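You operate a simulated robot arm through the tools that you are given. There is no shell and no other tool.

Carry out the task below with a simulated robot arm. There is one attempt and no reset: what you move stays moved.

Task
Set the controls near the top of the entry guard. At the end: the station six cup is turned to empty; the station four cup is turned to empty; the station seven cup is turned to empty; the station five cup is turned to empty; whatever was shut is shut again. Leave all else as you found it, and nothing knocked over.

Only the result counts: the job must be done as asked and must still hold three seconds after the hand-in. Knocking over, shifting, dropping, spilling or breaking anything else fails it.

Robot
A 7-joint arm with a three-finger gripper, fixed in place. Base frame: the origin is at the foot of the arm, x ahead of it, y to its left, z up. Lengths are in m, angles in degrees, forces in N, time in s.
Its first joint turns from -166.0 to 166.0 degrees. Payload 2.69 kg.
The TCP is the grasp point between the finger pads, 0.03 m short of the fingertips. In the tool frame z runs along the fingers and y along their closing line. Largest opening 0.128 m; the body of the gripper starts 0.117 m behind the TCP.
Orientation is that of the tool frame in the base frame, as a unit quaternion [x, y, z, w]. With the fingers straight down and closing along the base's y, the tool's x points along the base's -x, its y along +y and its z along -z.

Tools
- The arm moves only by the tool apply_moves. Its arguments are lists of equal length, an entry for each row: "offset": the shift along the tool's x, y, z in units of 50 mm (1.0 is 50 mm), a list of three; "turn": the turn, a rotation vector about the tool's x, y, z in units of 5 degrees (1.0 is 5 degrees), a list of three; "grip": the gripper command, from -1 (shut) to 1 (fully open), values between in proportion. In form: {"offset": [[x, y, z], ...], "turn": [[wx, wy, wz], ...], "grip": [grip, ...]}. A call has 1 to 20 rows; each row shifts and turns the commanded pose from where the row before left it, along the tool's axes as they then stand. A call with a number of a shift or a turn outside -1 to 1 is refused whole. Each row takes 0.2 s and may step no farther than 0.05 m and 8.6 degrees from the row before; otherwise, or with a gripper value out of range, the whole call is refused. A pose out of reach is approached as far as the arm can. The call stops where the force on the tool passes 40 N (or 10 N more than at its start, if that is more) or the arm is blocked; 0.2 s more then pass. The fingers move at their own pace and stop on an object; they squeeze with about 28 N. The grip force told is the motor's: it shows also when the fingers shut on nothing. Time passes only in rows, and 0.2 s behind the last, so rows that do not move let the fingers close. It gives the time, the measured TCP pose, the force on the tool (base axes), the opening and the grip force at its end, in the units of the frame above (readings bear some noise), with the torque about the TCP (base axes, N m) and any sound that the robot's microphone picked up, and new pictures: "views" is both (left out), scene, wrist or none.
- Cameras (640 x 400 px; columns grow to the right, rows downward): "scene" is fixed at [0.3882, -0.6469, 1.7528]; the picture's right is [0.87, -0.49, 0.00], its down [-0.26, -0.46, -0.85] and it looks along [0.42, 0.74, -0.53] (base axes); focal length 308 px, centre (320, 200). "wrist" rides on the gripper at [0.058, 0.054, -0.131] in the tool frame; the picture's right is [-0.68, 0.74, 0.00], its down [-0.62, -0.57, -0.55] and it looks along [-0.40, -0.37, 0.84] (tool axes); focal length 234 px, centre (320, 200). There is no depth. A picture from a camera that has moved, and an enlarged one, comes with that camera's place and axes in the base frame and with its lens. The place of the scene camera against the robot may be out by one fixed shift of up to 0.025 m in any direction.
- slide_trunk(by): slides the trunk up (or, below 0, down) by that many m; the arm rides with it, the base frame stays. It gives what a move gives, with no picture.
- inspect(camera, box): a new picture of the part [left, top, right, bottom] of that camera's present view, enlarged. It takes no simulated time.
- sign_off(): hands the job in; it is judged then, once.

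Places have to be worked out from the pictures, the camera data and where the tool is seen. Open the gripper and draw the arm clear of the work before you hand the job in, unless the task says otherwise.

The tools are called after ">>>" as a command line: name --argument value ..., lists and objects as JSON in quotes. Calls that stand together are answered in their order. apply_moves: Moves the arm, as the interface text tells. Its arguments: {"type":"object","properties":{"offset":{"type":"array"},"turn":{"type":"array"},"grip":{"type":"array"},"views":{"type":"string","enum":["both","scene","wrist","none"]}},"required":["offset","turn","grip"]} The other tools are called the same way: slide_trunk (by) slides the trunk up or down; inspect (camera, box) takes an enlarged picture of a part of a camera's view; sign_off () hands the job in.

At the start:

```text
time: 0.0
tool_pos: [0.5937, 0.1832, 1.3101]
tool_rot: [0.0, 1.0, 0.0, 0.0]
wrist_force: [-0.3, 0.2, -0.9]
ft_torque: [-0.03, 0.01, -0.04]
width: 0.1278
grip_force: 0.0
trunk travel left (down, up): [-0.15, 0.2]
```

scene: 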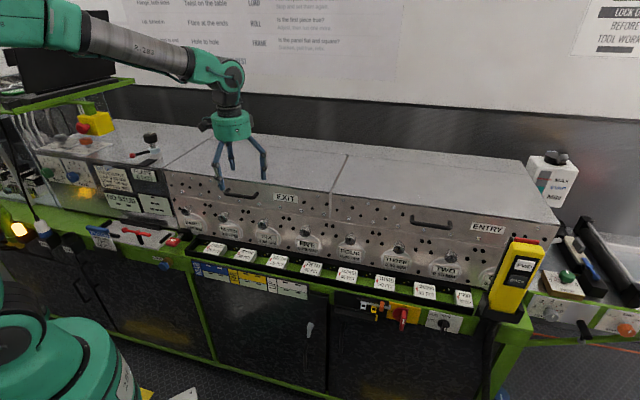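
wrist: 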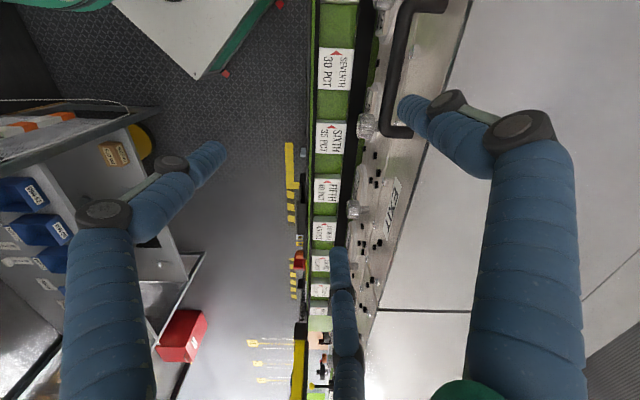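

I'll start by looking more closely at the machine guards and their labels.

>>> inspect --camera "scene" --box '[160, 130, 360, 255]'

>>> inspect --camera "scene" --box '[320, 150, 560, 300]'

>>> inspect --camera "scene" --box '[160, 220, 500, 340]'

>>> inspect --camera "scene" --box '[0, 60, 200, 260]'

>>> inspect --camera "scene" --box '[120, 0, 400, 70]'

>>> inspect --camera "wrist" --box '[280, 0, 480, 400]'

```text
3.20 times, centred on (260, 192) of scene
camera zoom: at [0.3882, -0.6469, 1.7528], right [0.87, -0.49, 0.0], down [-0.26, -0.46, -0.85], along [0.42, 0.74, -0.53], focal length 986 px, centre (512, 224)
```

zoom: 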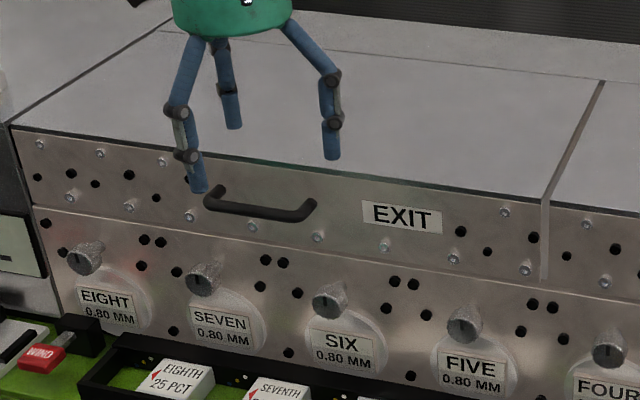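

```text
2.67 times, centred on (440, 225) of scene
camera zoom: at [0.3882, -0.6469, 1.7528], right [0.87, -0.49, 0.0], down [-0.26, -0.46, -0.85], along [0.42, 0.74, -0.53], focal length 822 px, centre (0, 133)
```

zoom: 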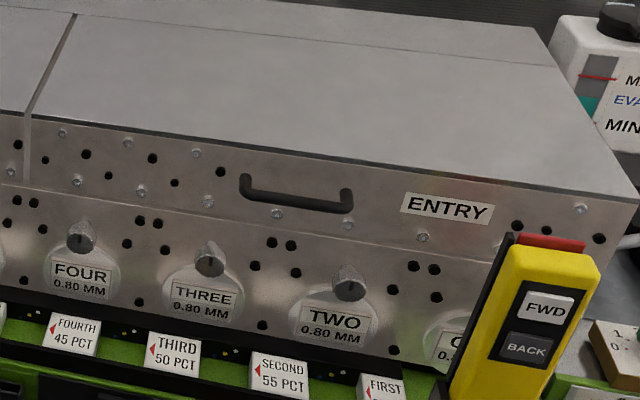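

```text
1.88 times, centred on (330, 280) of scene
camera zoom: at [0.3882, -0.6469, 1.7528], right [0.87, -0.49, 0.0], down [-0.26, -0.46, -0.85], along [0.42, 0.74, -0.53], focal length 580 px, centre (301, 49)
```

zoom: 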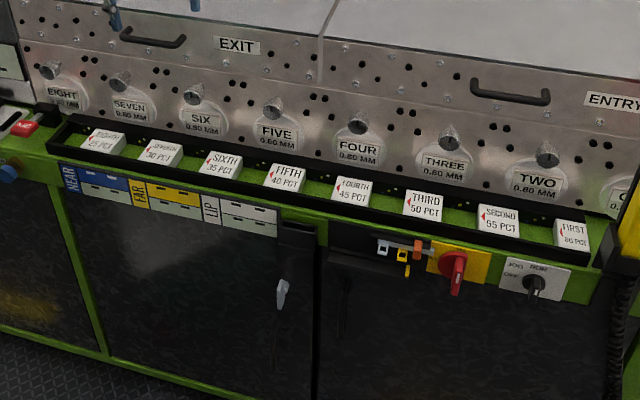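

```text
2.00 times, centred on (100, 160) of scene
camera zoom: at [0.3882, -0.6469, 1.7528], right [0.87, -0.49, 0.0], down [-0.26, -0.46, -0.85], along [0.42, 0.74, -0.53], focal length 616 px, centre (760, 280)
```

zoom: 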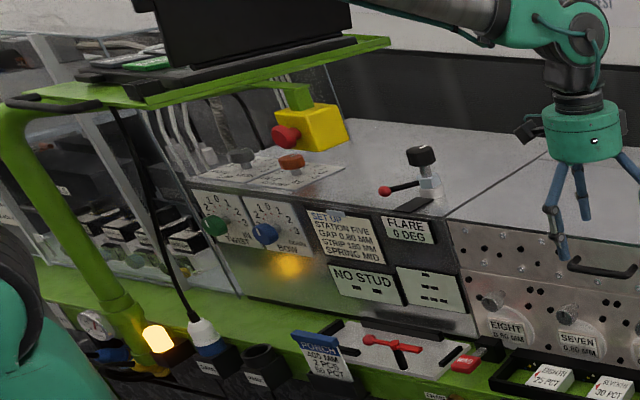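

```text
2.29 times, centred on (260, 35) of scene
camera zoom: at [0.3882, -0.6469, 1.7528], right [0.87, -0.49, 0.0], down [-0.26, -0.46, -0.85], along [0.42, 0.74, -0.53], focal length 704 px, centre (457, 577)
```

zoom: 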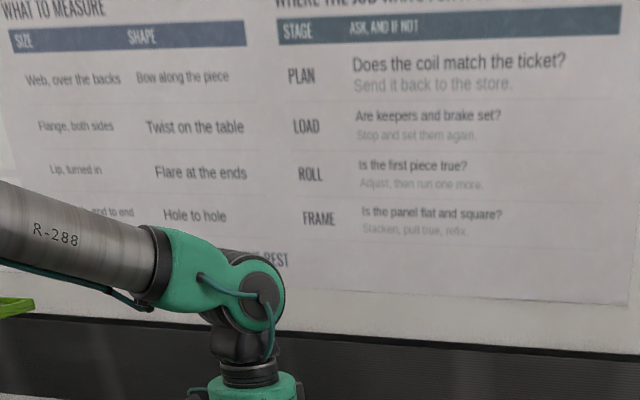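

```text
1.00 times, centred on (380, 200) of wrist (not enlarged: the box is as wide or as high as the picture)
camera zoom: at [0.5359, 0.2371, 1.4404], right [0.68, 0.74, 0.0], down [0.62, -0.57, 0.55], along [0.4, -0.37, -0.84], focal length 234 px, centre (260, 200)
```

zoom: 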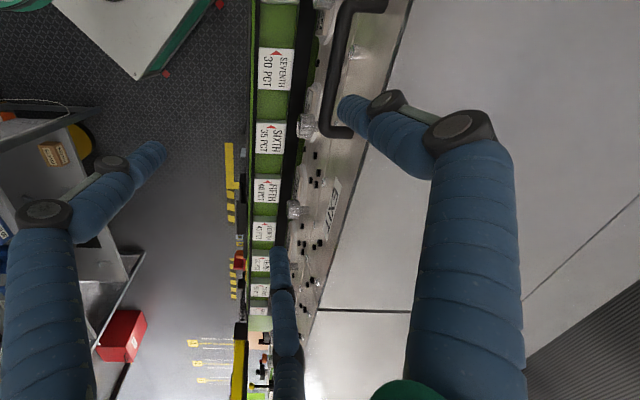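

The machine front appears to run at about 45° to the base axes (along [0.71,-0.71]) with its handles near z≈1.2. I'll back the tool away from the machine and yaw it so that it lines up with the front.

>>> apply_moves --offset '[[0.7, -0.7, 0], [0.7, -0.7, 0], [0.7, -0.7, 0], [0.7, -0.7, 0], [0.7, -0.7, 0], [0, 0, 0], [0, 0, 0], [0, 0, 0], [0, 0, 0], [0, 0, 0], [0, 0, 0], [0, 0, 0], [0, 0, 0], [0, 0, 0]]' --turn '[[0, 0, 0], [0, 0, 0], [0, 0, 0], [0, 0, 0], [0, 0, 0], [0, 0, 1], [0, 0, 1], [0, 0, 1], [0, 0, 1], [0, 0, 1], [0, 0, 1], [0, 0, 1], [0, 0, 1], [0, 0, 1]]' --grip '[1, 1, 1, 1, 1, 1, 1, 1, 1, 1, 1, 1, 1, 1]'

```text
time: 3.0
tool_pos: [0.4196, 0.0073, 1.3106]
tool_rot: [0.383, 0.924, 0.001, -0.001]
wrist_force: [-0.2, 0.5, 0.2]
ft_torque: [0.0, 0.0, 0.0]
width: 0.1279
grip_force: 0.1
trunk travel left (down, up): [-0.15, 0.2]
camera wrist: at [0.4158, 0.087, 1.4409], right [1.0, 0.04, 0.0], down [0.04, -0.84, 0.55], along [0.02, -0.55, -0.84], focal length 234 px, centre (320, 200)
```

scene: 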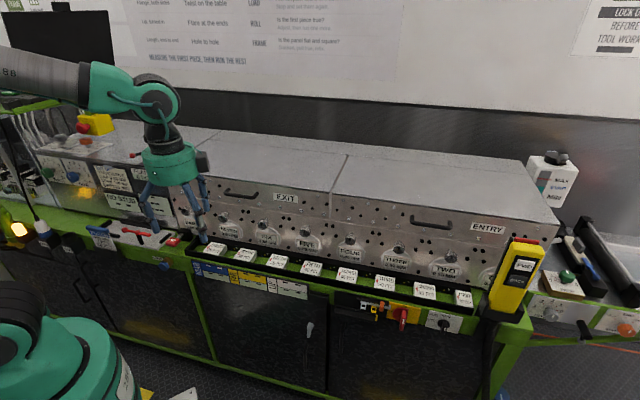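
wrist: 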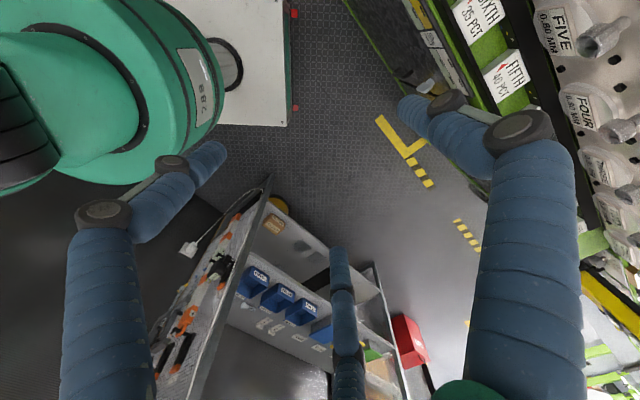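

The tool's x now runs along the machine front. I'll tilt the fingers up to point at the machine front while sliding toward the entry side, so the wrist camera can see the entry guard.

>>> apply_moves --offset '[[-0.4, 0, 0], [-0.4, 0, 0], [-0.4, 0, 0], [-0.4, 0, 0], [-0.4, 0, 0], [-0.4, 0, 0], [-0.4, 0, 0], [-0.4, 0, 0], [-0.4, 0, 0], [-0.4, 0, 0], [-0.4, 0, 0], [-0.4, 0, 0], [-0.4, 0, 0], [-0.4, 0, 0], [-0.4, 0, 0], [-0.4, 0, 0], [-0.4, 0, 0], [-0.4, 0, 0]]' --turn '[[-1, 0, 0], [-1, 0, 0], [-1, 0, 0], [-1, 0, 0], [-1, 0, 0], [-1, 0, 0], [-1, 0, 0], [-1, 0, 0], [-1, 0, 0], [-1, 0, 0], [-1, 0, 0], [-1, 0, 0], [-1, 0, 0], [-1, 0, 0], [-1, 0, 0], [-1, 0, 0], [-1, 0, 0], [-1, 0, 0]]' --grip '[1, 1, 1, 1, 1, 1, 1, 1, 1, 1, 1, 1, 1, 1, 1, 1, 1, 1]'

```text
time: 6.8
tool_pos: [0.674, -0.2467, 1.3116]
tool_rot: [0.27, 0.653, 0.654, 0.271]
wrist_force: [-0.1, 1.3, -0.9]
ft_torque: [-0.01, 0.01, -0.07]
width: 0.1281
grip_force: 0.0
trunk travel left (down, up): [-0.15, 0.2]
camera wrist: at [0.5401, -0.2977, 1.3647], right [0.48, -0.48, 0.74], down [0.05, -0.82, -0.57], along [0.88, 0.31, -0.37], focal length 234 px, centre (320, 200)
```

scene: 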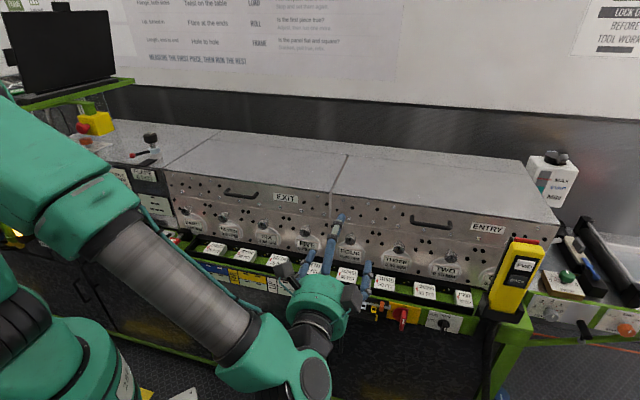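
wrist: 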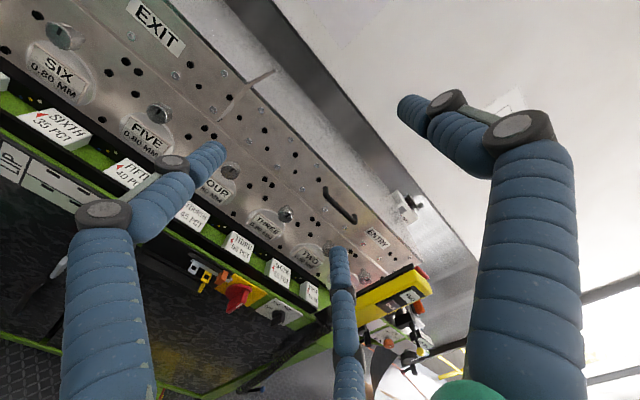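

The tool now points horizontally at the machine. I'll enlarge the wrist view to look at knobs and guards.

>>> inspect --camera "wrist" --box '[20, 0, 260, 160]'

>>> inspect --camera "wrist" --box '[200, 100, 440, 320]'

>>> inspect --camera "scene" --box '[330, 200, 480, 290]'

>>> inspect --camera "scene" --box '[470, 140, 640, 340]'

```text
2.50 times, centred on (140, 80) of wrist
camera zoom: at [0.5401, -0.2977, 1.3647], right [0.48, -0.48, 0.74], down [0.05, -0.82, -0.57], along [0.88, 0.31, -0.37], focal length 585 px, centre (770, 500)
```

zoom: 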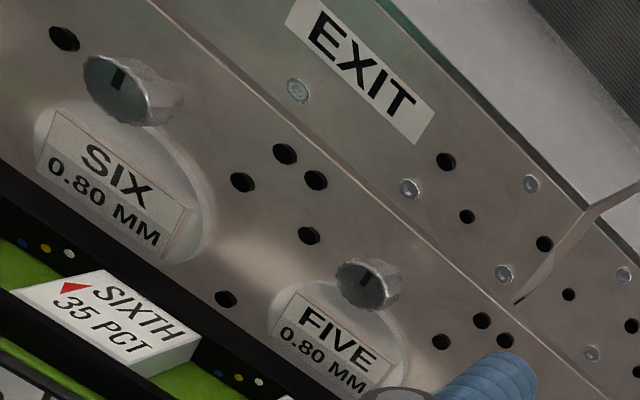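

```text
1.82 times, centred on (320, 210) of wrist
camera zoom: at [0.5401, -0.2977, 1.3647], right [0.48, -0.48, 0.74], down [0.05, -0.82, -0.57], along [0.88, 0.31, -0.37], focal length 426 px, centre (320, 182)
```

zoom: 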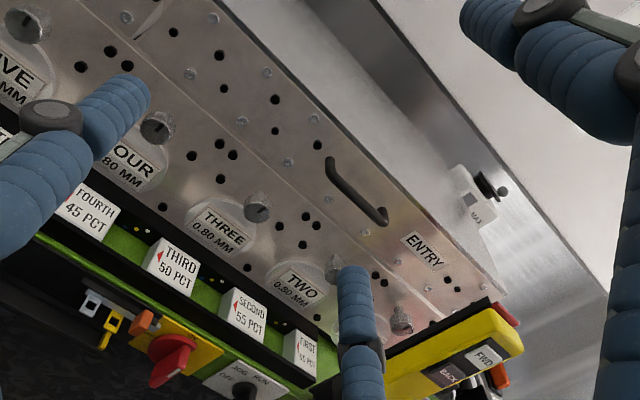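

```text
4.27 times, centred on (405, 245) of scene
camera zoom: at [0.3882, -0.6469, 1.7528], right [0.87, -0.49, 0.0], down [-0.26, -0.46, -0.85], along [0.42, 0.74, -0.53], focal length 1315 px, centre (-43, 8)
```

zoom: 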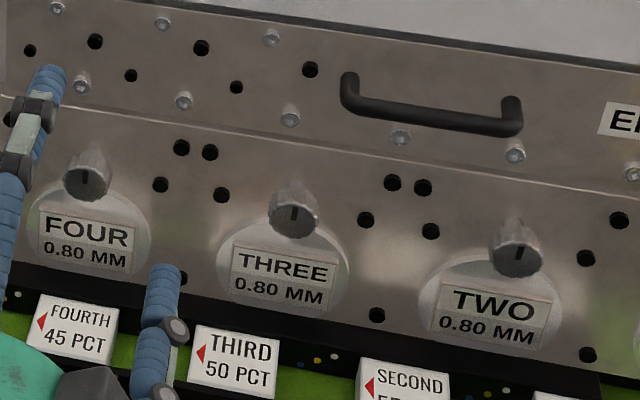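

```text
2.00 times, centred on (555, 240) of scene
camera zoom: at [0.3882, -0.6469, 1.7528], right [0.87, -0.49, 0.0], down [-0.26, -0.46, -0.85], along [0.42, 0.74, -0.53], focal length 616 px, centre (-150, 120)
```

zoom: 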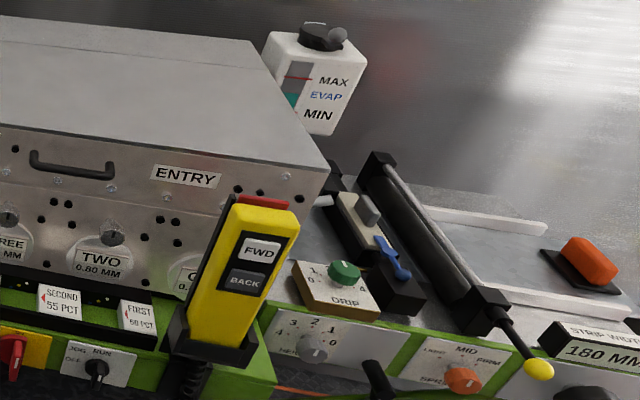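

The entry handle triangulates to about machine coordinates u≈0.85, v≈0.62, z≈1.195 (base ≈[1.04,-0.17,1.195]). I'll move the gripper in front of it at a stand-off and take new pictures to refine the position.

>>> apply_moves --offset '[[-0.58, -0.333, 0.5], [-0.58, -0.333, 0.5], [-0.58, -0.333, 0.5], [-0.58, -0.333, 0.5], [-0.58, -0.333, 0.5], [-0.58, -0.333, 0.5], [-0.58, -0.333, 0.5]]' --turn '[[0, 0, 0], [0, 0, 0], [0, 0, 0], [0, 0, 0], [0, 0, 0], [0, 0, 0], [0, 0, 0]]' --grip '[1, 1, 1, 1, 1, 1, 1]'

```text
time: 8.4
tool_pos: [0.94, -0.2677, 1.1921]
tool_rot: [0.27, 0.654, 0.653, 0.27]
wrist_force: [-0.6, -0.4, 0.6]
ft_torque: [0.02, -0.03, -0.03]
width: 0.1278
grip_force: 0.1
trunk travel left (down, up): [-0.15, 0.2]
camera wrist: at [0.806, -0.3181, 1.2449], right [0.48, -0.48, 0.74], down [0.05, -0.82, -0.57], along [0.88, 0.31, -0.37], focal length 234 px, centre (320, 200)
```

scene: 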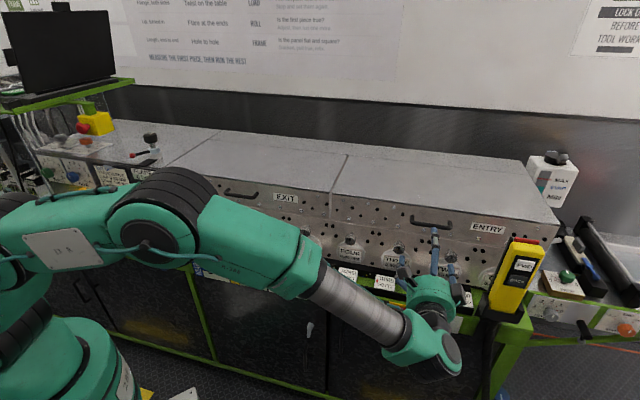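
wrist: 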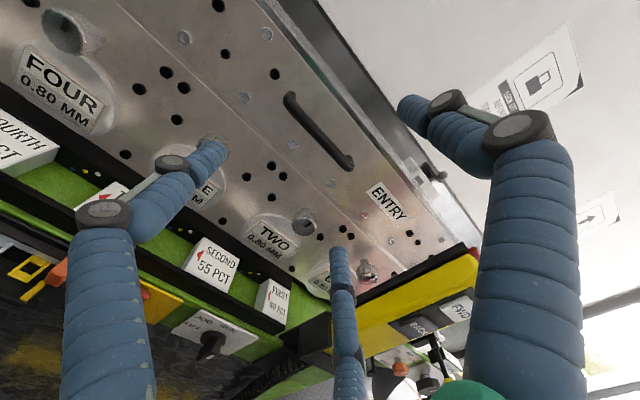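

The handle refines to u≈0.80–0.915, v≈0.633, z≈1.187, with the panel at v≈0.66. I'll narrow the fingers and advance to just short of the bar to check alignment.

>>> apply_moves --offset '[[-0.06, -0.09, 0], [0, 0, 0.5], [0, 0, 0.6], [0, 0, 0.6], [0, 0, 0.6]]' --turn '[[0, 0, 0], [0, 0, 0], [0, 0, 0], [0, 0, 0], [0, 0, 0]]' --grip '[-0.1, -0.1, -0.1, -0.1, -0.1]'

>>> inspect --camera "scene" --box '[360, 180, 500, 270]'

```text
time: 9.6
tool_pos: [1.025, -0.1849, 1.1889]
tool_rot: [0.27, 0.654, 0.653, 0.27]
wrist_force: [0.8, 0.7, -0.4]
ft_torque: [0.05, -0.05, -0.01]
width: 0.0582
grip_force: 0.2
trunk travel left (down, up): [-0.15, 0.2]
camera wrist: at [0.8909, -0.2357, 1.2413], right [0.48, -0.48, 0.74], down [0.05, -0.82, -0.57], along [0.88, 0.31, -0.37], focal length 234 px, centre (320, 200)
```

scene: 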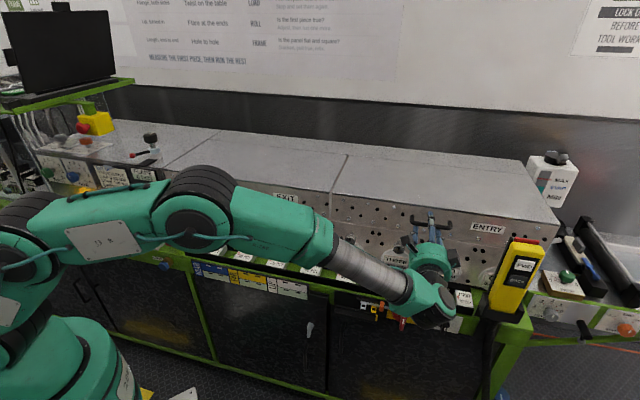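
wrist: 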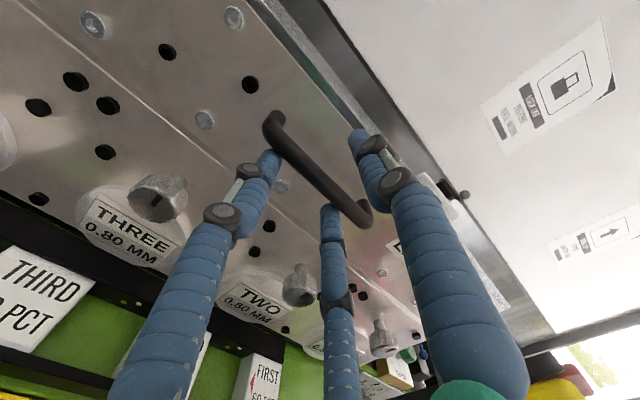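

```text
4.44 times, centred on (430, 225) of scene
camera zoom: at [0.3882, -0.6469, 1.7528], right [0.87, -0.49, 0.0], down [-0.26, -0.46, -0.85], along [0.42, 0.74, -0.53], focal length 1370 px, centre (-169, 89)
```

zoom: 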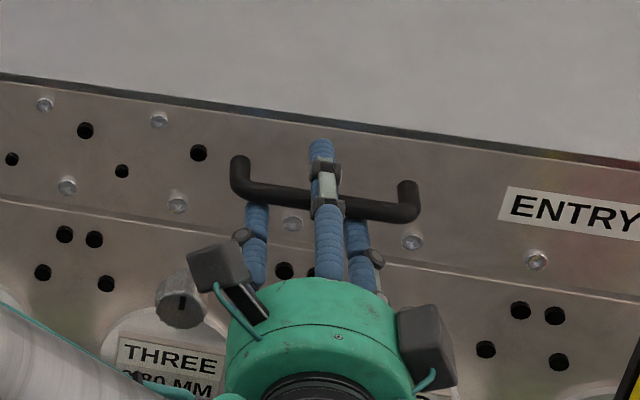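

The fingers straddle the bar well (one above, two below). I'll go in the last ~22 mm and close on it.

>>> apply_moves --offset '[[0, 0, 0.22], [0, 0, 0.22], [0, 0, 0], [0, 0, 0], [0, 0, 0]]' --turn '[[0, 0, 0], [0, 0, 0], [0, 0, 0], [0, 0, 0], [0, 0, 0]]' --grip '[-0.1, -0.1, -1, -1, -1]'

>>> inspect --camera "scene" --box '[360, 180, 500, 270]'

```text
time: 10.8
tool_pos: [1.0401, -0.1697, 1.1881]
tool_rot: [0.271, 0.654, 0.653, 0.269]
wrist_force: [-6.2, 9.1, -9.7]
ft_torque: [-0.12, 0.0, 0.12]
width: 0.0217
grip_force: 45.1
trunk travel left (down, up): [-0.15, 0.2]
camera wrist: at [0.9072, -0.2205, 1.2414], right [0.48, -0.48, 0.74], down [0.05, -0.82, -0.57], along [0.88, 0.31, -0.37], focal length 234 px, centre (320, 200)
```

scene: 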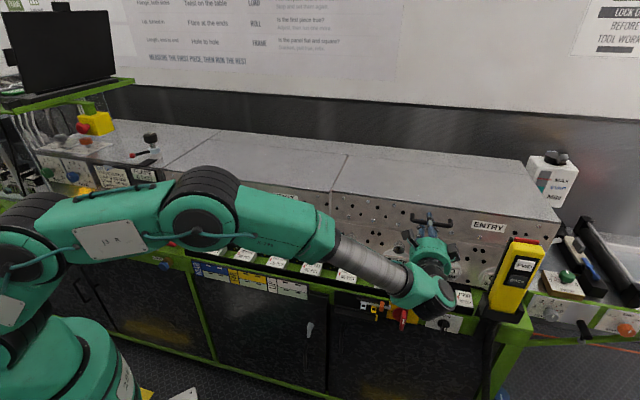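
wrist: 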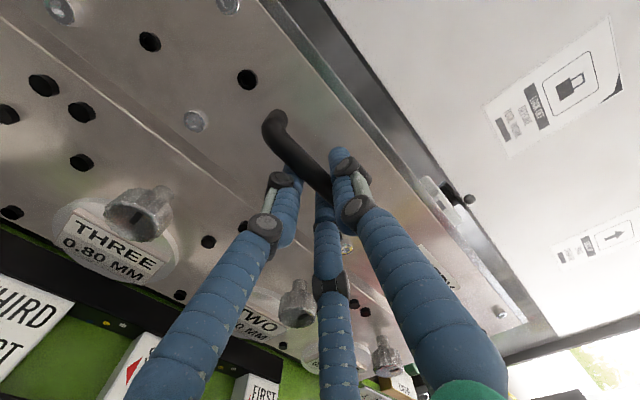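

```text
4.44 times, centred on (430, 225) of scene
camera zoom: at [0.3882, -0.6469, 1.7528], right [0.87, -0.49, 0.0], down [-0.26, -0.46, -0.85], along [0.42, 0.74, -0.53], focal length 1370 px, centre (-169, 89)
```

zoom: 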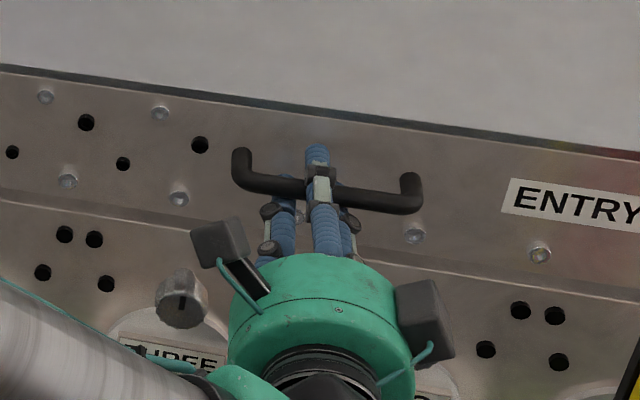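

The fingers hold the bar (width 0.022) and the guard has already shifted up a hair, so it isn't latched. I'll lift slightly to learn how it moves.

>>> apply_moves --offset '[[0, 0.15, -0.02], [0, 0.15, -0.02], [0, 0.15, -0.02], [0, 0, 0]]' --turn '[[0.33, 0, 0], [0.33, 0, 0], [0.33, 0, 0], [0, 0, 0]]' --grip '[-1, -1, -1, -1]'

>>> inspect --camera "scene" --box '[320, 130, 580, 290]'

```text
time: 11.8
tool_pos: [1.0393, -0.1708, 1.2109]
tool_rot: [0.282, 0.682, 0.624, 0.258]
wrist_force: [-9.5, 16.2, -5.8]
ft_torque: [-0.05, 0.1, 0.25]
width: 0.0218
grip_force: 44.6
trunk travel left (down, up): [-0.15, 0.2]
camera wrist: at [0.9093, -0.2183, 1.2764], right [0.52, -0.43, 0.73], down [0.02, -0.86, -0.52], along [0.85, 0.28, -0.44], focal length 234 px, centre (320, 200)
```

scene: 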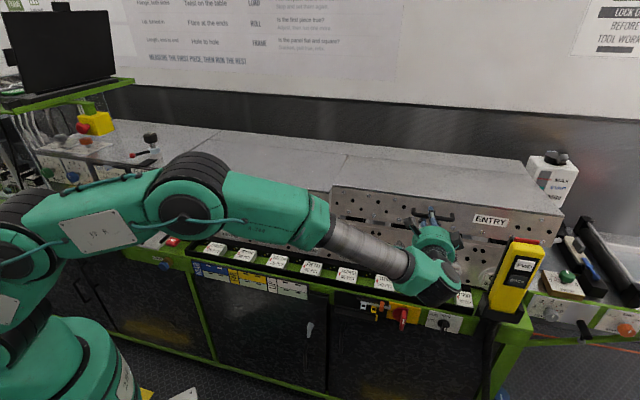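
wrist: 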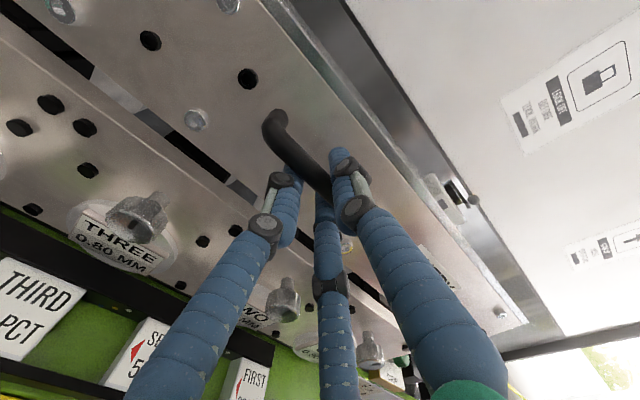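

```text
2.46 times, centred on (450, 210) of scene
camera zoom: at [0.3882, -0.6469, 1.7528], right [0.87, -0.49, 0.0], down [-0.26, -0.46, -0.85], along [0.42, 0.74, -0.53], focal length 758 px, centre (0, 175)
```

zoom: 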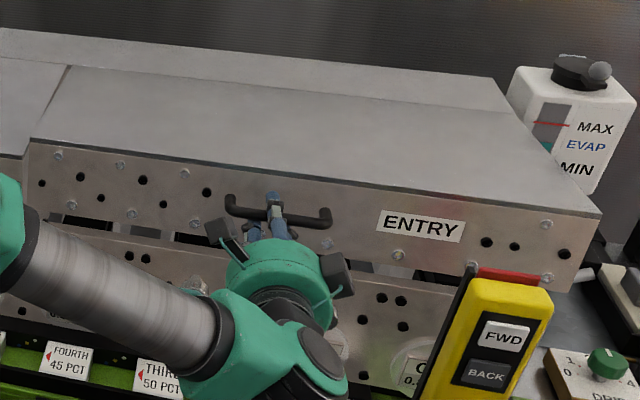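

The guard is a rear-hinged lid (hinge ≈ v 0.96, z 1.245). I'll continue swinging it up along that arc in small steps while watching the forces.

>>> apply_moves --offset '[[0, 0.3, -0.049], [0, 0.3, -0.049], [0, 0.3, -0.049], [0, 0.3, -0.049], [0, 0.3, -0.049], [0, 0.3, -0.049], [0, 0.3, -0.049], [0, 0.3, -0.049], [0, 0, 0]]' --turn '[[0.5, 0, 0], [0.5, 0, 0], [0.5, 0, 0], [0.5, 0, 0], [0.5, 0, 0], [0.5, 0, 0], [0.5, 0, 0], [0.5, 0, 0], [0, 0, 0]]' --grip '[-1, -1, -1, -1, -1, -1, -1, -1, -1]'

>>> inspect --camera "scene" --box '[320, 110, 580, 270]'

```text
time: 12.8
tool_pos: [1.0393, -0.1704, 1.2635]
tool_rot: [0.301, 0.727, 0.571, 0.235]
wrist_force: [24.5, 7.2, -2.8]
ft_torque: [0.21, 0.26, 0.96]
width: 0.0214
grip_force: 45.2
trunk travel left (down, up): [-0.15, 0.2]
stopped in row 4: the force on the tool passed its limit at 44 N (the readings are from after the stop); the commanded pose is now the measured one
camera wrist: at [0.9184, -0.2097, 1.3461], right [0.6, -0.35, 0.71], down [-0.03, -0.91, -0.42], along [0.8, 0.23, -0.56], focal length 234 px, centre (320, 200)
```

scene: 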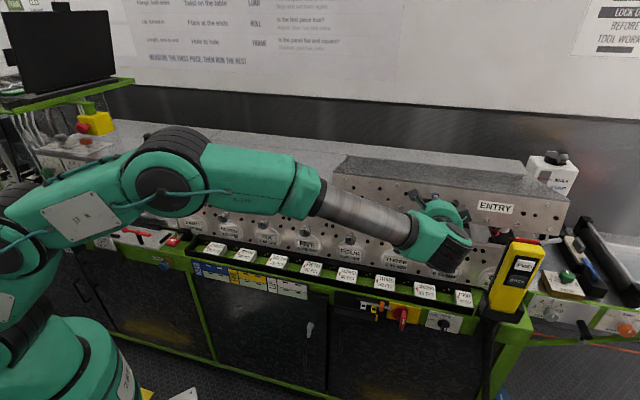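
wrist: 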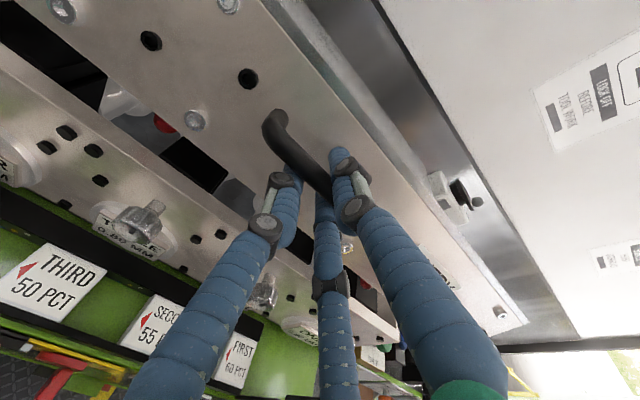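

```text
2.46 times, centred on (450, 190) of scene
camera zoom: at [0.3882, -0.6469, 1.7528], right [0.87, -0.49, 0.0], down [-0.26, -0.46, -0.85], along [0.42, 0.74, -0.53], focal length 758 px, centre (0, 225)
```

zoom: 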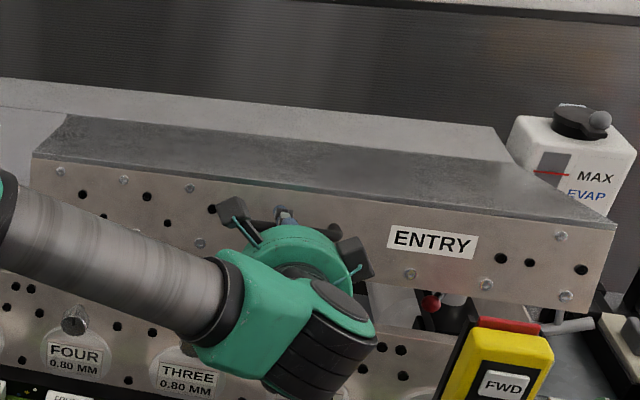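

The lid swung to about 13° before the side force tripped. I'll hold still for a few rows to let things settle and read the resting force.

>>> apply_moves --offset '[[0, 0, 0], [0, 0, 0], [0, 0, 0]]' --turn '[[0, 0, 0], [0, 0, 0], [0, 0, 0]]' --grip '[-1, -1, -1]' --views "none"

>>> inspect --camera "wrist" --box '[0, 0, 400, 250]'

>>> inspect --camera "scene" --box '[390, 190, 540, 280]'

```text
time: 13.6
tool_pos: [1.0403, -0.1709, 1.2632]
tool_rot: [0.301, 0.727, 0.57, 0.234]
wrist_force: [26.9, 19.0, -5.6]
ft_torque: [-0.08, 0.01, 0.0]
width: 0.0215
grip_force: 45.0
trunk travel left (down, up): [-0.15, 0.2]
```

```text
1.60 times, centred on (200, 125) of wrist
camera zoom: at [0.9184, -0.2098, 1.3453], right [0.6, -0.35, 0.71], down [-0.03, -0.91, -0.42], along [0.8, 0.23, -0.56], focal length 375 px, centre (512, 320)
```

zoom: 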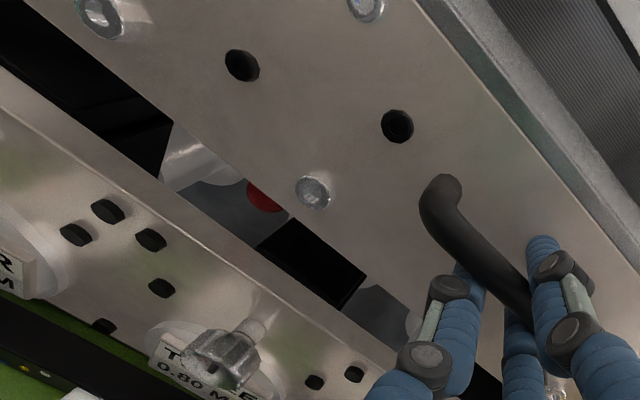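

```text
4.27 times, centred on (465, 235) of scene
camera zoom: at [0.3882, -0.6469, 1.7528], right [0.87, -0.49, 0.0], down [-0.26, -0.46, -0.85], along [0.42, 0.74, -0.53], focal length 1315 px, centre (-299, 51)
```

zoom: 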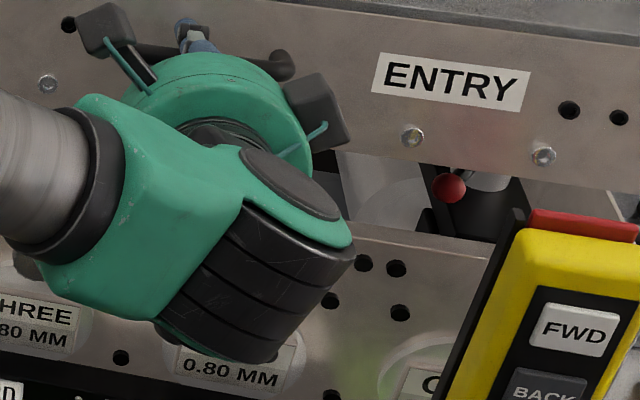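

At rest the lid pulls the tool about 32 N away from me (toward the hinge), so the true arc lies a bit deeper. I'll ease in 4 mm and re-read.

>>> apply_moves --offset '[[0, 0.01, 0.04], [0, 0.01, 0.04], [0, 0, 0]]' --turn '[[0, 0, 0], [0, 0, 0], [0, 0, 0]]' --grip '[-1, -1, -1]' --views "none"

```text
time: 14.3
tool_pos: [1.0402, -0.1712, 1.2623]
tool_rot: [0.301, 0.727, 0.57, 0.235]
wrist_force: [-8.9, -2.2, -7.2]
ft_torque: [-0.11, 0.06, 0.21]
width: 0.0215
grip_force: 44.5
trunk travel left (down, up): [-0.15, 0.2]
```

Forces are near zero now. I'll loosen the fingers slightly around the bar to see if the lid stays up by itself or rests its weight on the lower fingers.

>>> apply_moves --offset '[[0, 0, 0], [0, 0, 0], [0, 0, 0]]' --turn '[[0, 0, 0], [0, 0, 0], [0, 0, 0]]' --grip '[-0.4, -0.4, -0.4]'

>>> inspect --camera "scene" --box '[320, 110, 580, 270]'

```text
time: 15.2
tool_pos: [1.0411, -0.1699, 1.2641]
tool_rot: [0.3, 0.727, 0.571, 0.235]
wrist_force: [-0.7, -0.6, 0.2]
ft_torque: [0.01, 0.02, 0.0]
width: 0.0382
grip_force: 0.2
trunk travel left (down, up): [-0.15, 0.2]
camera wrist: at [0.9187, -0.2086, 1.3461], right [0.6, -0.35, 0.72], down [-0.03, -0.91, -0.42], along [0.8, 0.23, -0.56], focal length 234 px, centre (320, 200)
```

scene: 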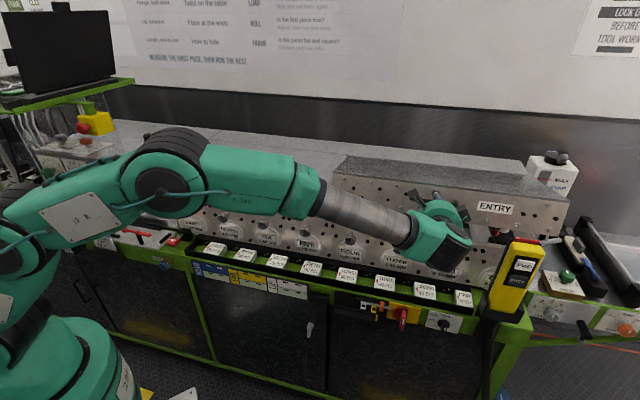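
wrist: 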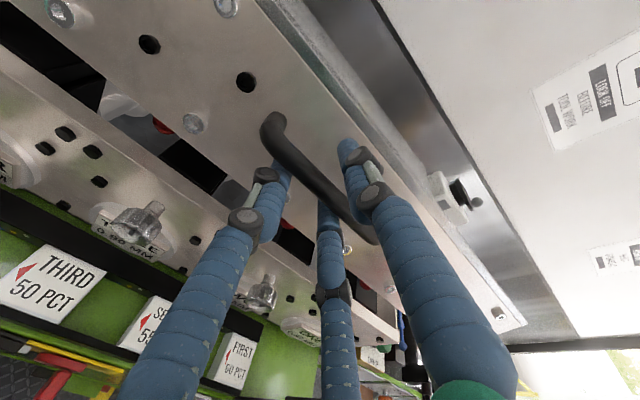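

```text
2.46 times, centred on (450, 190) of scene
camera zoom: at [0.3882, -0.6469, 1.7528], right [0.87, -0.49, 0.0], down [-0.26, -0.46, -0.85], along [0.42, 0.74, -0.53], focal length 758 px, centre (0, 225)
```

zoom: 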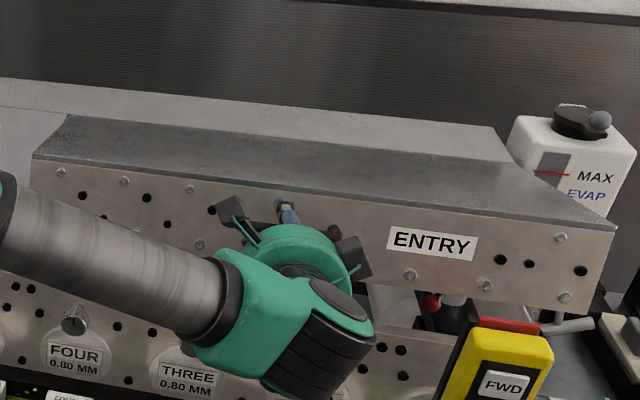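

The lid stays put by friction with no load on the tool. I'll now lift it with a loose grip (bar resting on the lower fingers) following the arc further.

>>> apply_moves --offset '[[0, 0.1, 0], [0, 0.297, -0.041], [0, 0.297, -0.041], [0, 0.297, -0.041], [0, 0.297, -0.041], [0, 0.297, -0.041], [0, 0.297, -0.041], [0, 0.297, -0.041], [0, 0.297, -0.041]]' --turn '[[0, 0, 0], [0.5, 0, 0], [0.5, 0, 0], [0.5, 0, 0], [0.5, 0, 0], [0.5, 0, 0], [0.5, 0, 0], [0.5, 0, 0], [0.5, 0, 0]]' --grip '[-0.4, -0.4, -0.4, -0.4, -0.4, -0.4, -0.4, -0.4, -0.4]'

>>> inspect --camera "scene" --box '[320, 90, 580, 250]'

```text
time: 17.1
tool_pos: [1.0634, -0.1475, 1.3839]
tool_rot: [0.338, 0.815, 0.436, 0.179]
wrist_force: [-0.3, -0.4, -8.2]
ft_torque: [0.12, 0.19, 0.01]
width: 0.0408
grip_force: 1.6
trunk travel left (down, up): [-0.15, 0.2]
camera wrist: at [0.967, -0.1614, 1.5011], right [0.77, -0.19, 0.61], down [-0.11, -0.98, -0.17], along [0.63, 0.06, -0.77], focal length 234 px, centre (320, 200)
```

scene: 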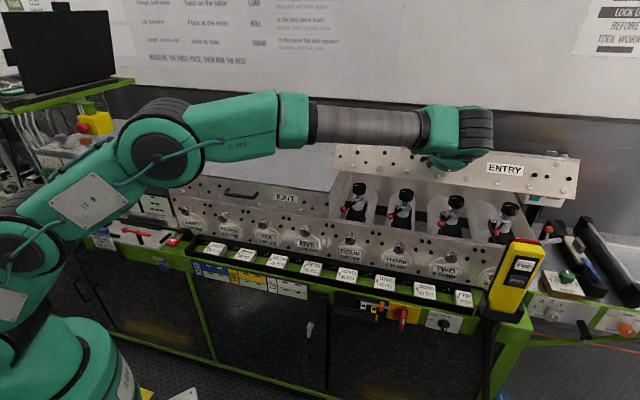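
wrist: 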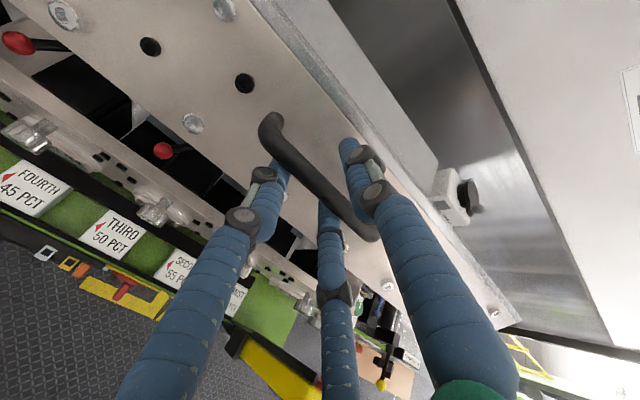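

```text
2.46 times, centred on (450, 170) of scene
camera zoom: at [0.3882, -0.6469, 1.7528], right [0.87, -0.49, 0.0], down [-0.26, -0.46, -0.85], along [0.42, 0.74, -0.53], focal length 758 px, centre (0, 274)
```

zoom: 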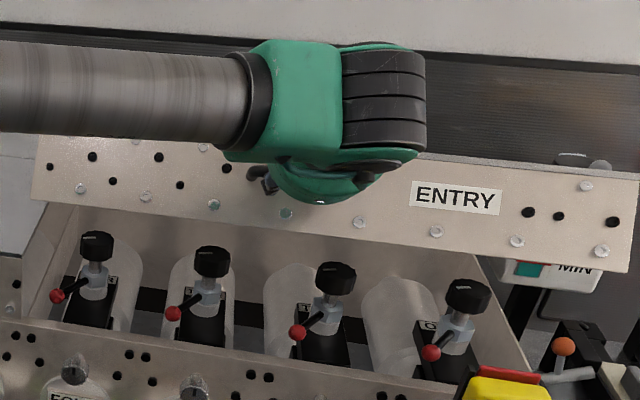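

Under the entry guard I see four stations with black-capped cups and red levers. I'll zoom in on them to read their markings.

>>> inspect --camera "scene" --box '[335, 175, 435, 238]'

>>> inspect --camera "scene" --box '[430, 185, 530, 248]'

>>> inspect --camera "scene" --box '[70, 100, 190, 180]'

>>> inspect --camera "wrist" --box '[0, 0, 240, 200]'

```text
6.35 times, centred on (385, 206) of scene
camera zoom: at [0.3882, -0.6469, 1.7528], right [0.87, -0.49, 0.0], down [-0.26, -0.46, -0.85], along [0.42, 0.74, -0.53], focal length 1956 px, centre (-93, 159)
```

zoom: 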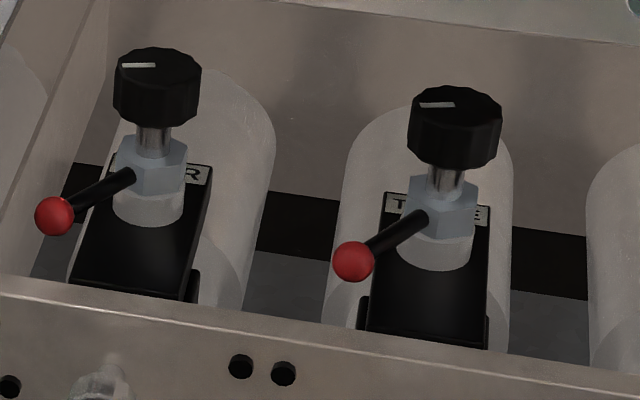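

```text
6.35 times, centred on (480, 216) of scene
camera zoom: at [0.3882, -0.6469, 1.7528], right [0.87, -0.49, 0.0], down [-0.26, -0.46, -0.85], along [0.42, 0.74, -0.53], focal length 1956 px, centre (-696, 95)
```

zoom: 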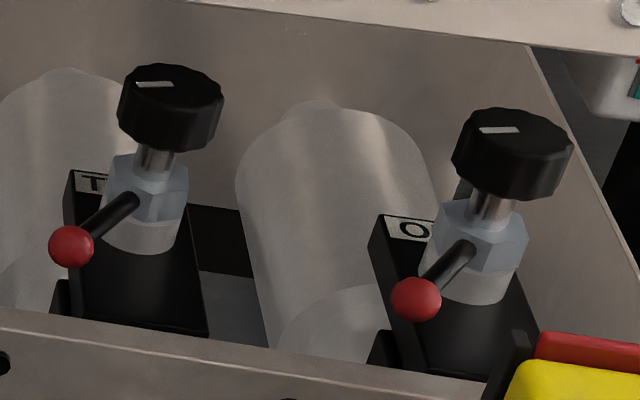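

```text
5.00 times, centred on (130, 140) of scene
camera zoom: at [0.3882, -0.6469, 1.7528], right [0.87, -0.49, 0.0], down [-0.26, -0.46, -0.85], along [0.42, 0.74, -0.53], focal length 1541 px, centre (1270, 500)
```

zoom: 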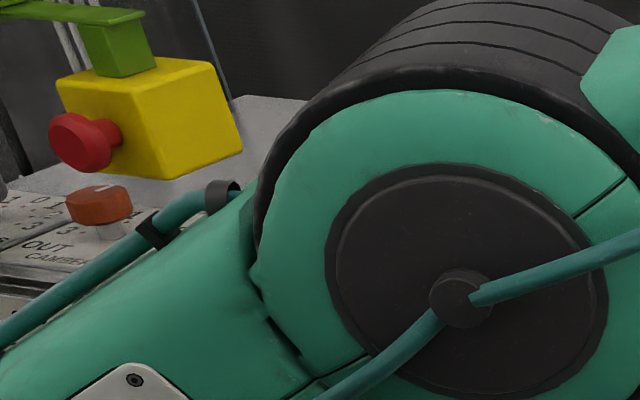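

```text
2.00 times, centred on (120, 100) of wrist
camera zoom: at [0.967, -0.1614, 1.5011], right [0.77, -0.19, 0.61], down [-0.11, -0.98, -0.17], along [0.63, 0.06, -0.77], focal length 468 px, centre (720, 400)
```

zoom: 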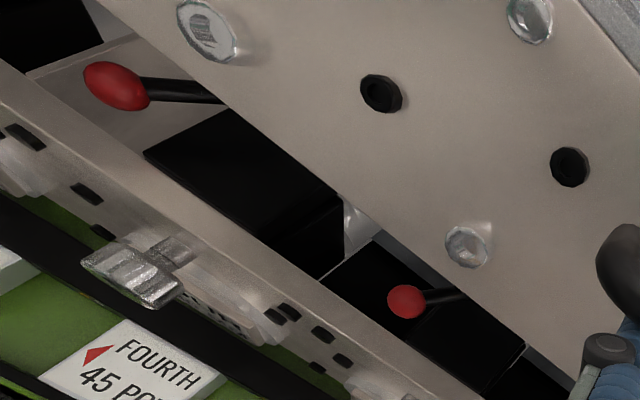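

I see dials with pointers and red keeper levers labelled FOUR, THREE, TWO, ONE. Let me look more closely at the silver fittings on the guard front, which might be something other than screws.

>>> inspect --camera "wrist" --box '[30, 0, 130, 62]'

>>> inspect --camera "scene" --box '[325, 135, 425, 198]'

>>> inspect --camera "scene" --box '[480, 140, 600, 215]'

>>> inspect --camera "scene" --box '[200, 185, 300, 248]'

>>> inspect --camera "scene" --box '[290, 215, 390, 278]'

```text
6.40 times, centred on (80, 31) of wrist
camera zoom: at [0.967, -0.1614, 1.5011], right [0.77, -0.19, 0.61], down [-0.11, -0.98, -0.17], along [0.63, 0.06, -0.77], focal length 1499 px, centre (1856, 1282)
```

zoom: 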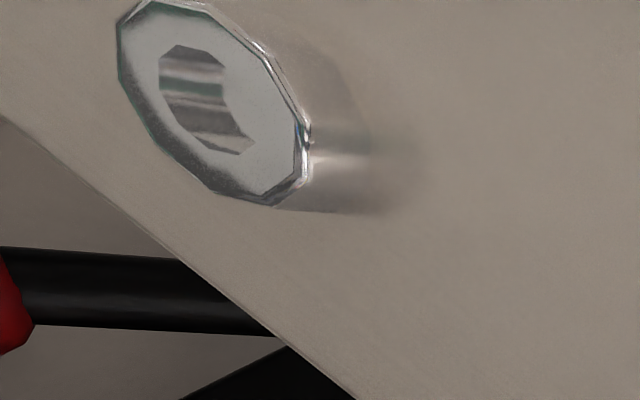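

```text
6.35 times, centred on (375, 166) of scene
camera zoom: at [0.3882, -0.6469, 1.7528], right [0.87, -0.49, 0.0], down [-0.26, -0.46, -0.85], along [0.42, 0.74, -0.53], focal length 1956 px, centre (-29, 413)
```

zoom: 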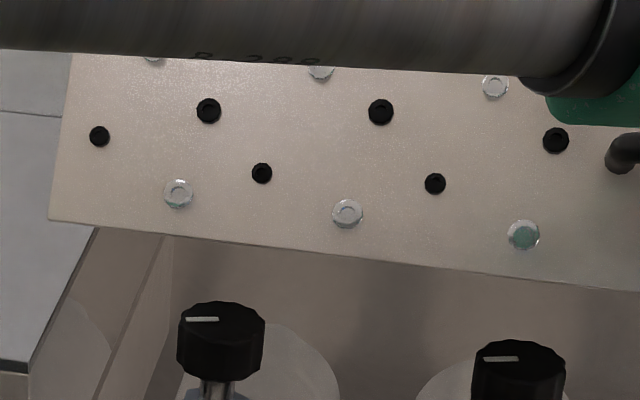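

```text
5.33 times, centred on (540, 178) of scene
camera zoom: at [0.3882, -0.6469, 1.7528], right [0.87, -0.49, 0.0], down [-0.26, -0.46, -0.85], along [0.42, 0.74, -0.53], focal length 1644 px, centre (-853, 320)
```

zoom: 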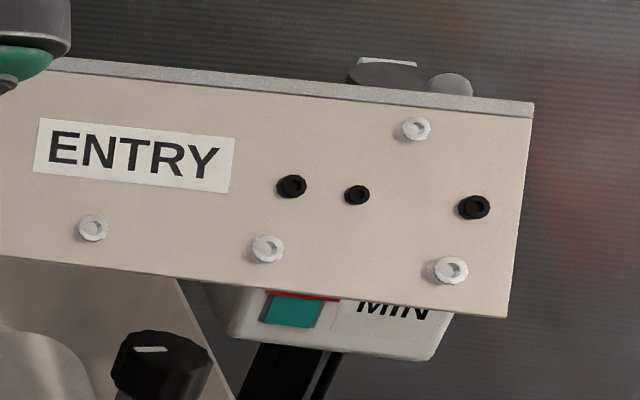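

```text
6.35 times, centred on (250, 216) of scene
camera zoom: at [0.3882, -0.6469, 1.7528], right [0.87, -0.49, 0.0], down [-0.26, -0.46, -0.85], along [0.42, 0.74, -0.53], focal length 1956 px, centre (764, 95)
```

zoom: 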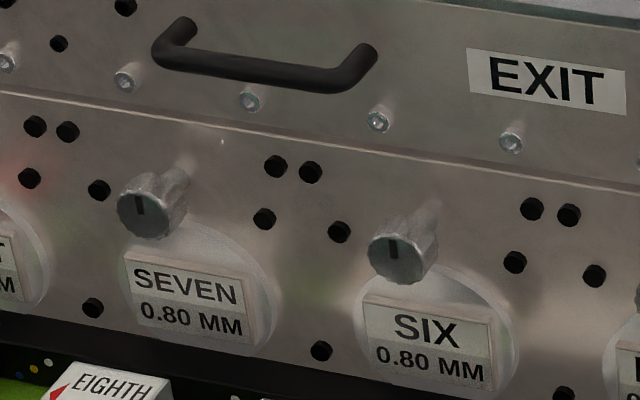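

```text
6.35 times, centred on (340, 246) of scene
camera zoom: at [0.3882, -0.6469, 1.7528], right [0.87, -0.49, 0.0], down [-0.26, -0.46, -0.85], along [0.42, 0.74, -0.53], focal length 1956 px, centre (193, -95)
```

zoom: 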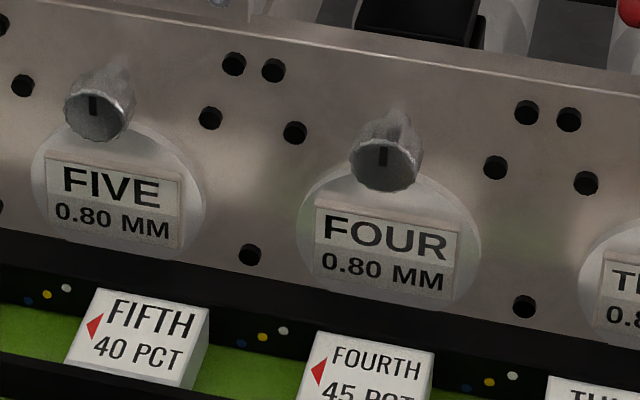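

The front "silver" parts are just screws. No cups visible yet, so I'll leave the lid resting on its friction hinge, back the fingers out of the handle, and look inside with the wrist camera.

>>> apply_moves --offset '[[0, -0.1, 0], [0, 0, -0.5], [0, 0, -1], [0, 0, -1], [0, -0.5, -0.5]]' --turn '[[0, 0, 0], [0, 0, 0], [0, 0, 0], [0, 0, 0], [0, 0, 0]]' --grip '[-0.35, -0.35, -0.35, -0.35, -0.35]'

>>> inspect --camera "scene" --box '[310, 100, 590, 275]'

```text
time: 18.4
tool_pos: [0.9592, -0.2482, 1.4431]
tool_rot: [0.337, 0.815, 0.435, 0.181]
wrist_force: [-0.3, -0.1, 1.0]
ft_torque: [0.0, -0.01, 0.01]
width: 0.0413
grip_force: 0.1
trunk travel left (down, up): [-0.15, 0.2]
camera wrist: at [0.8631, -0.263, 1.5594], right [0.77, -0.19, 0.61], down [-0.11, -0.98, -0.17], along [0.63, 0.06, -0.77], focal length 234 px, centre (320, 200)
```

scene: 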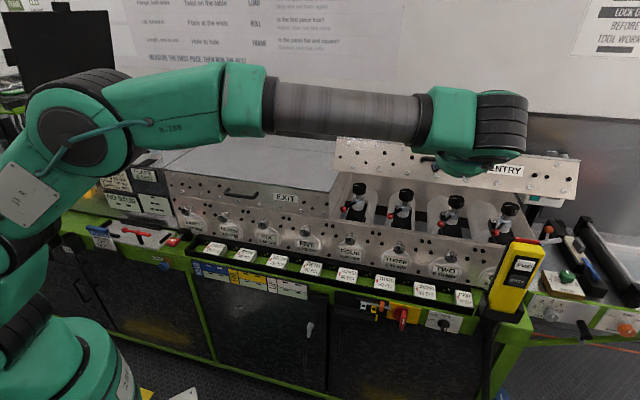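
wrist: 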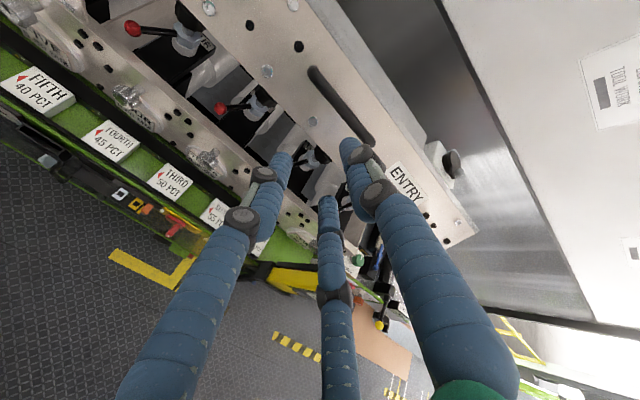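

```text
2.29 times, centred on (450, 188) of scene
camera zoom: at [0.3882, -0.6469, 1.7528], right [0.87, -0.49, 0.0], down [-0.26, -0.46, -0.85], along [0.42, 0.74, -0.53], focal length 704 px, centre (23, 229)
```

zoom: 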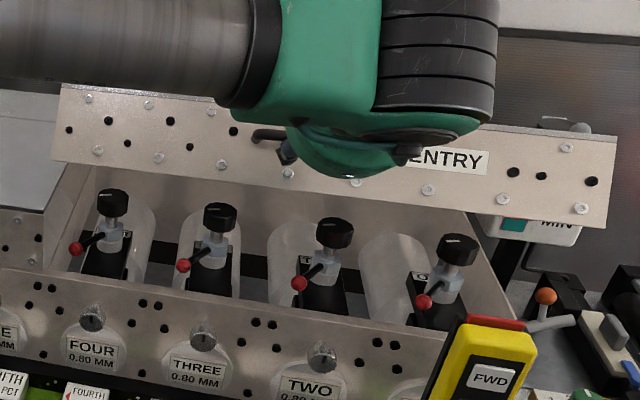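

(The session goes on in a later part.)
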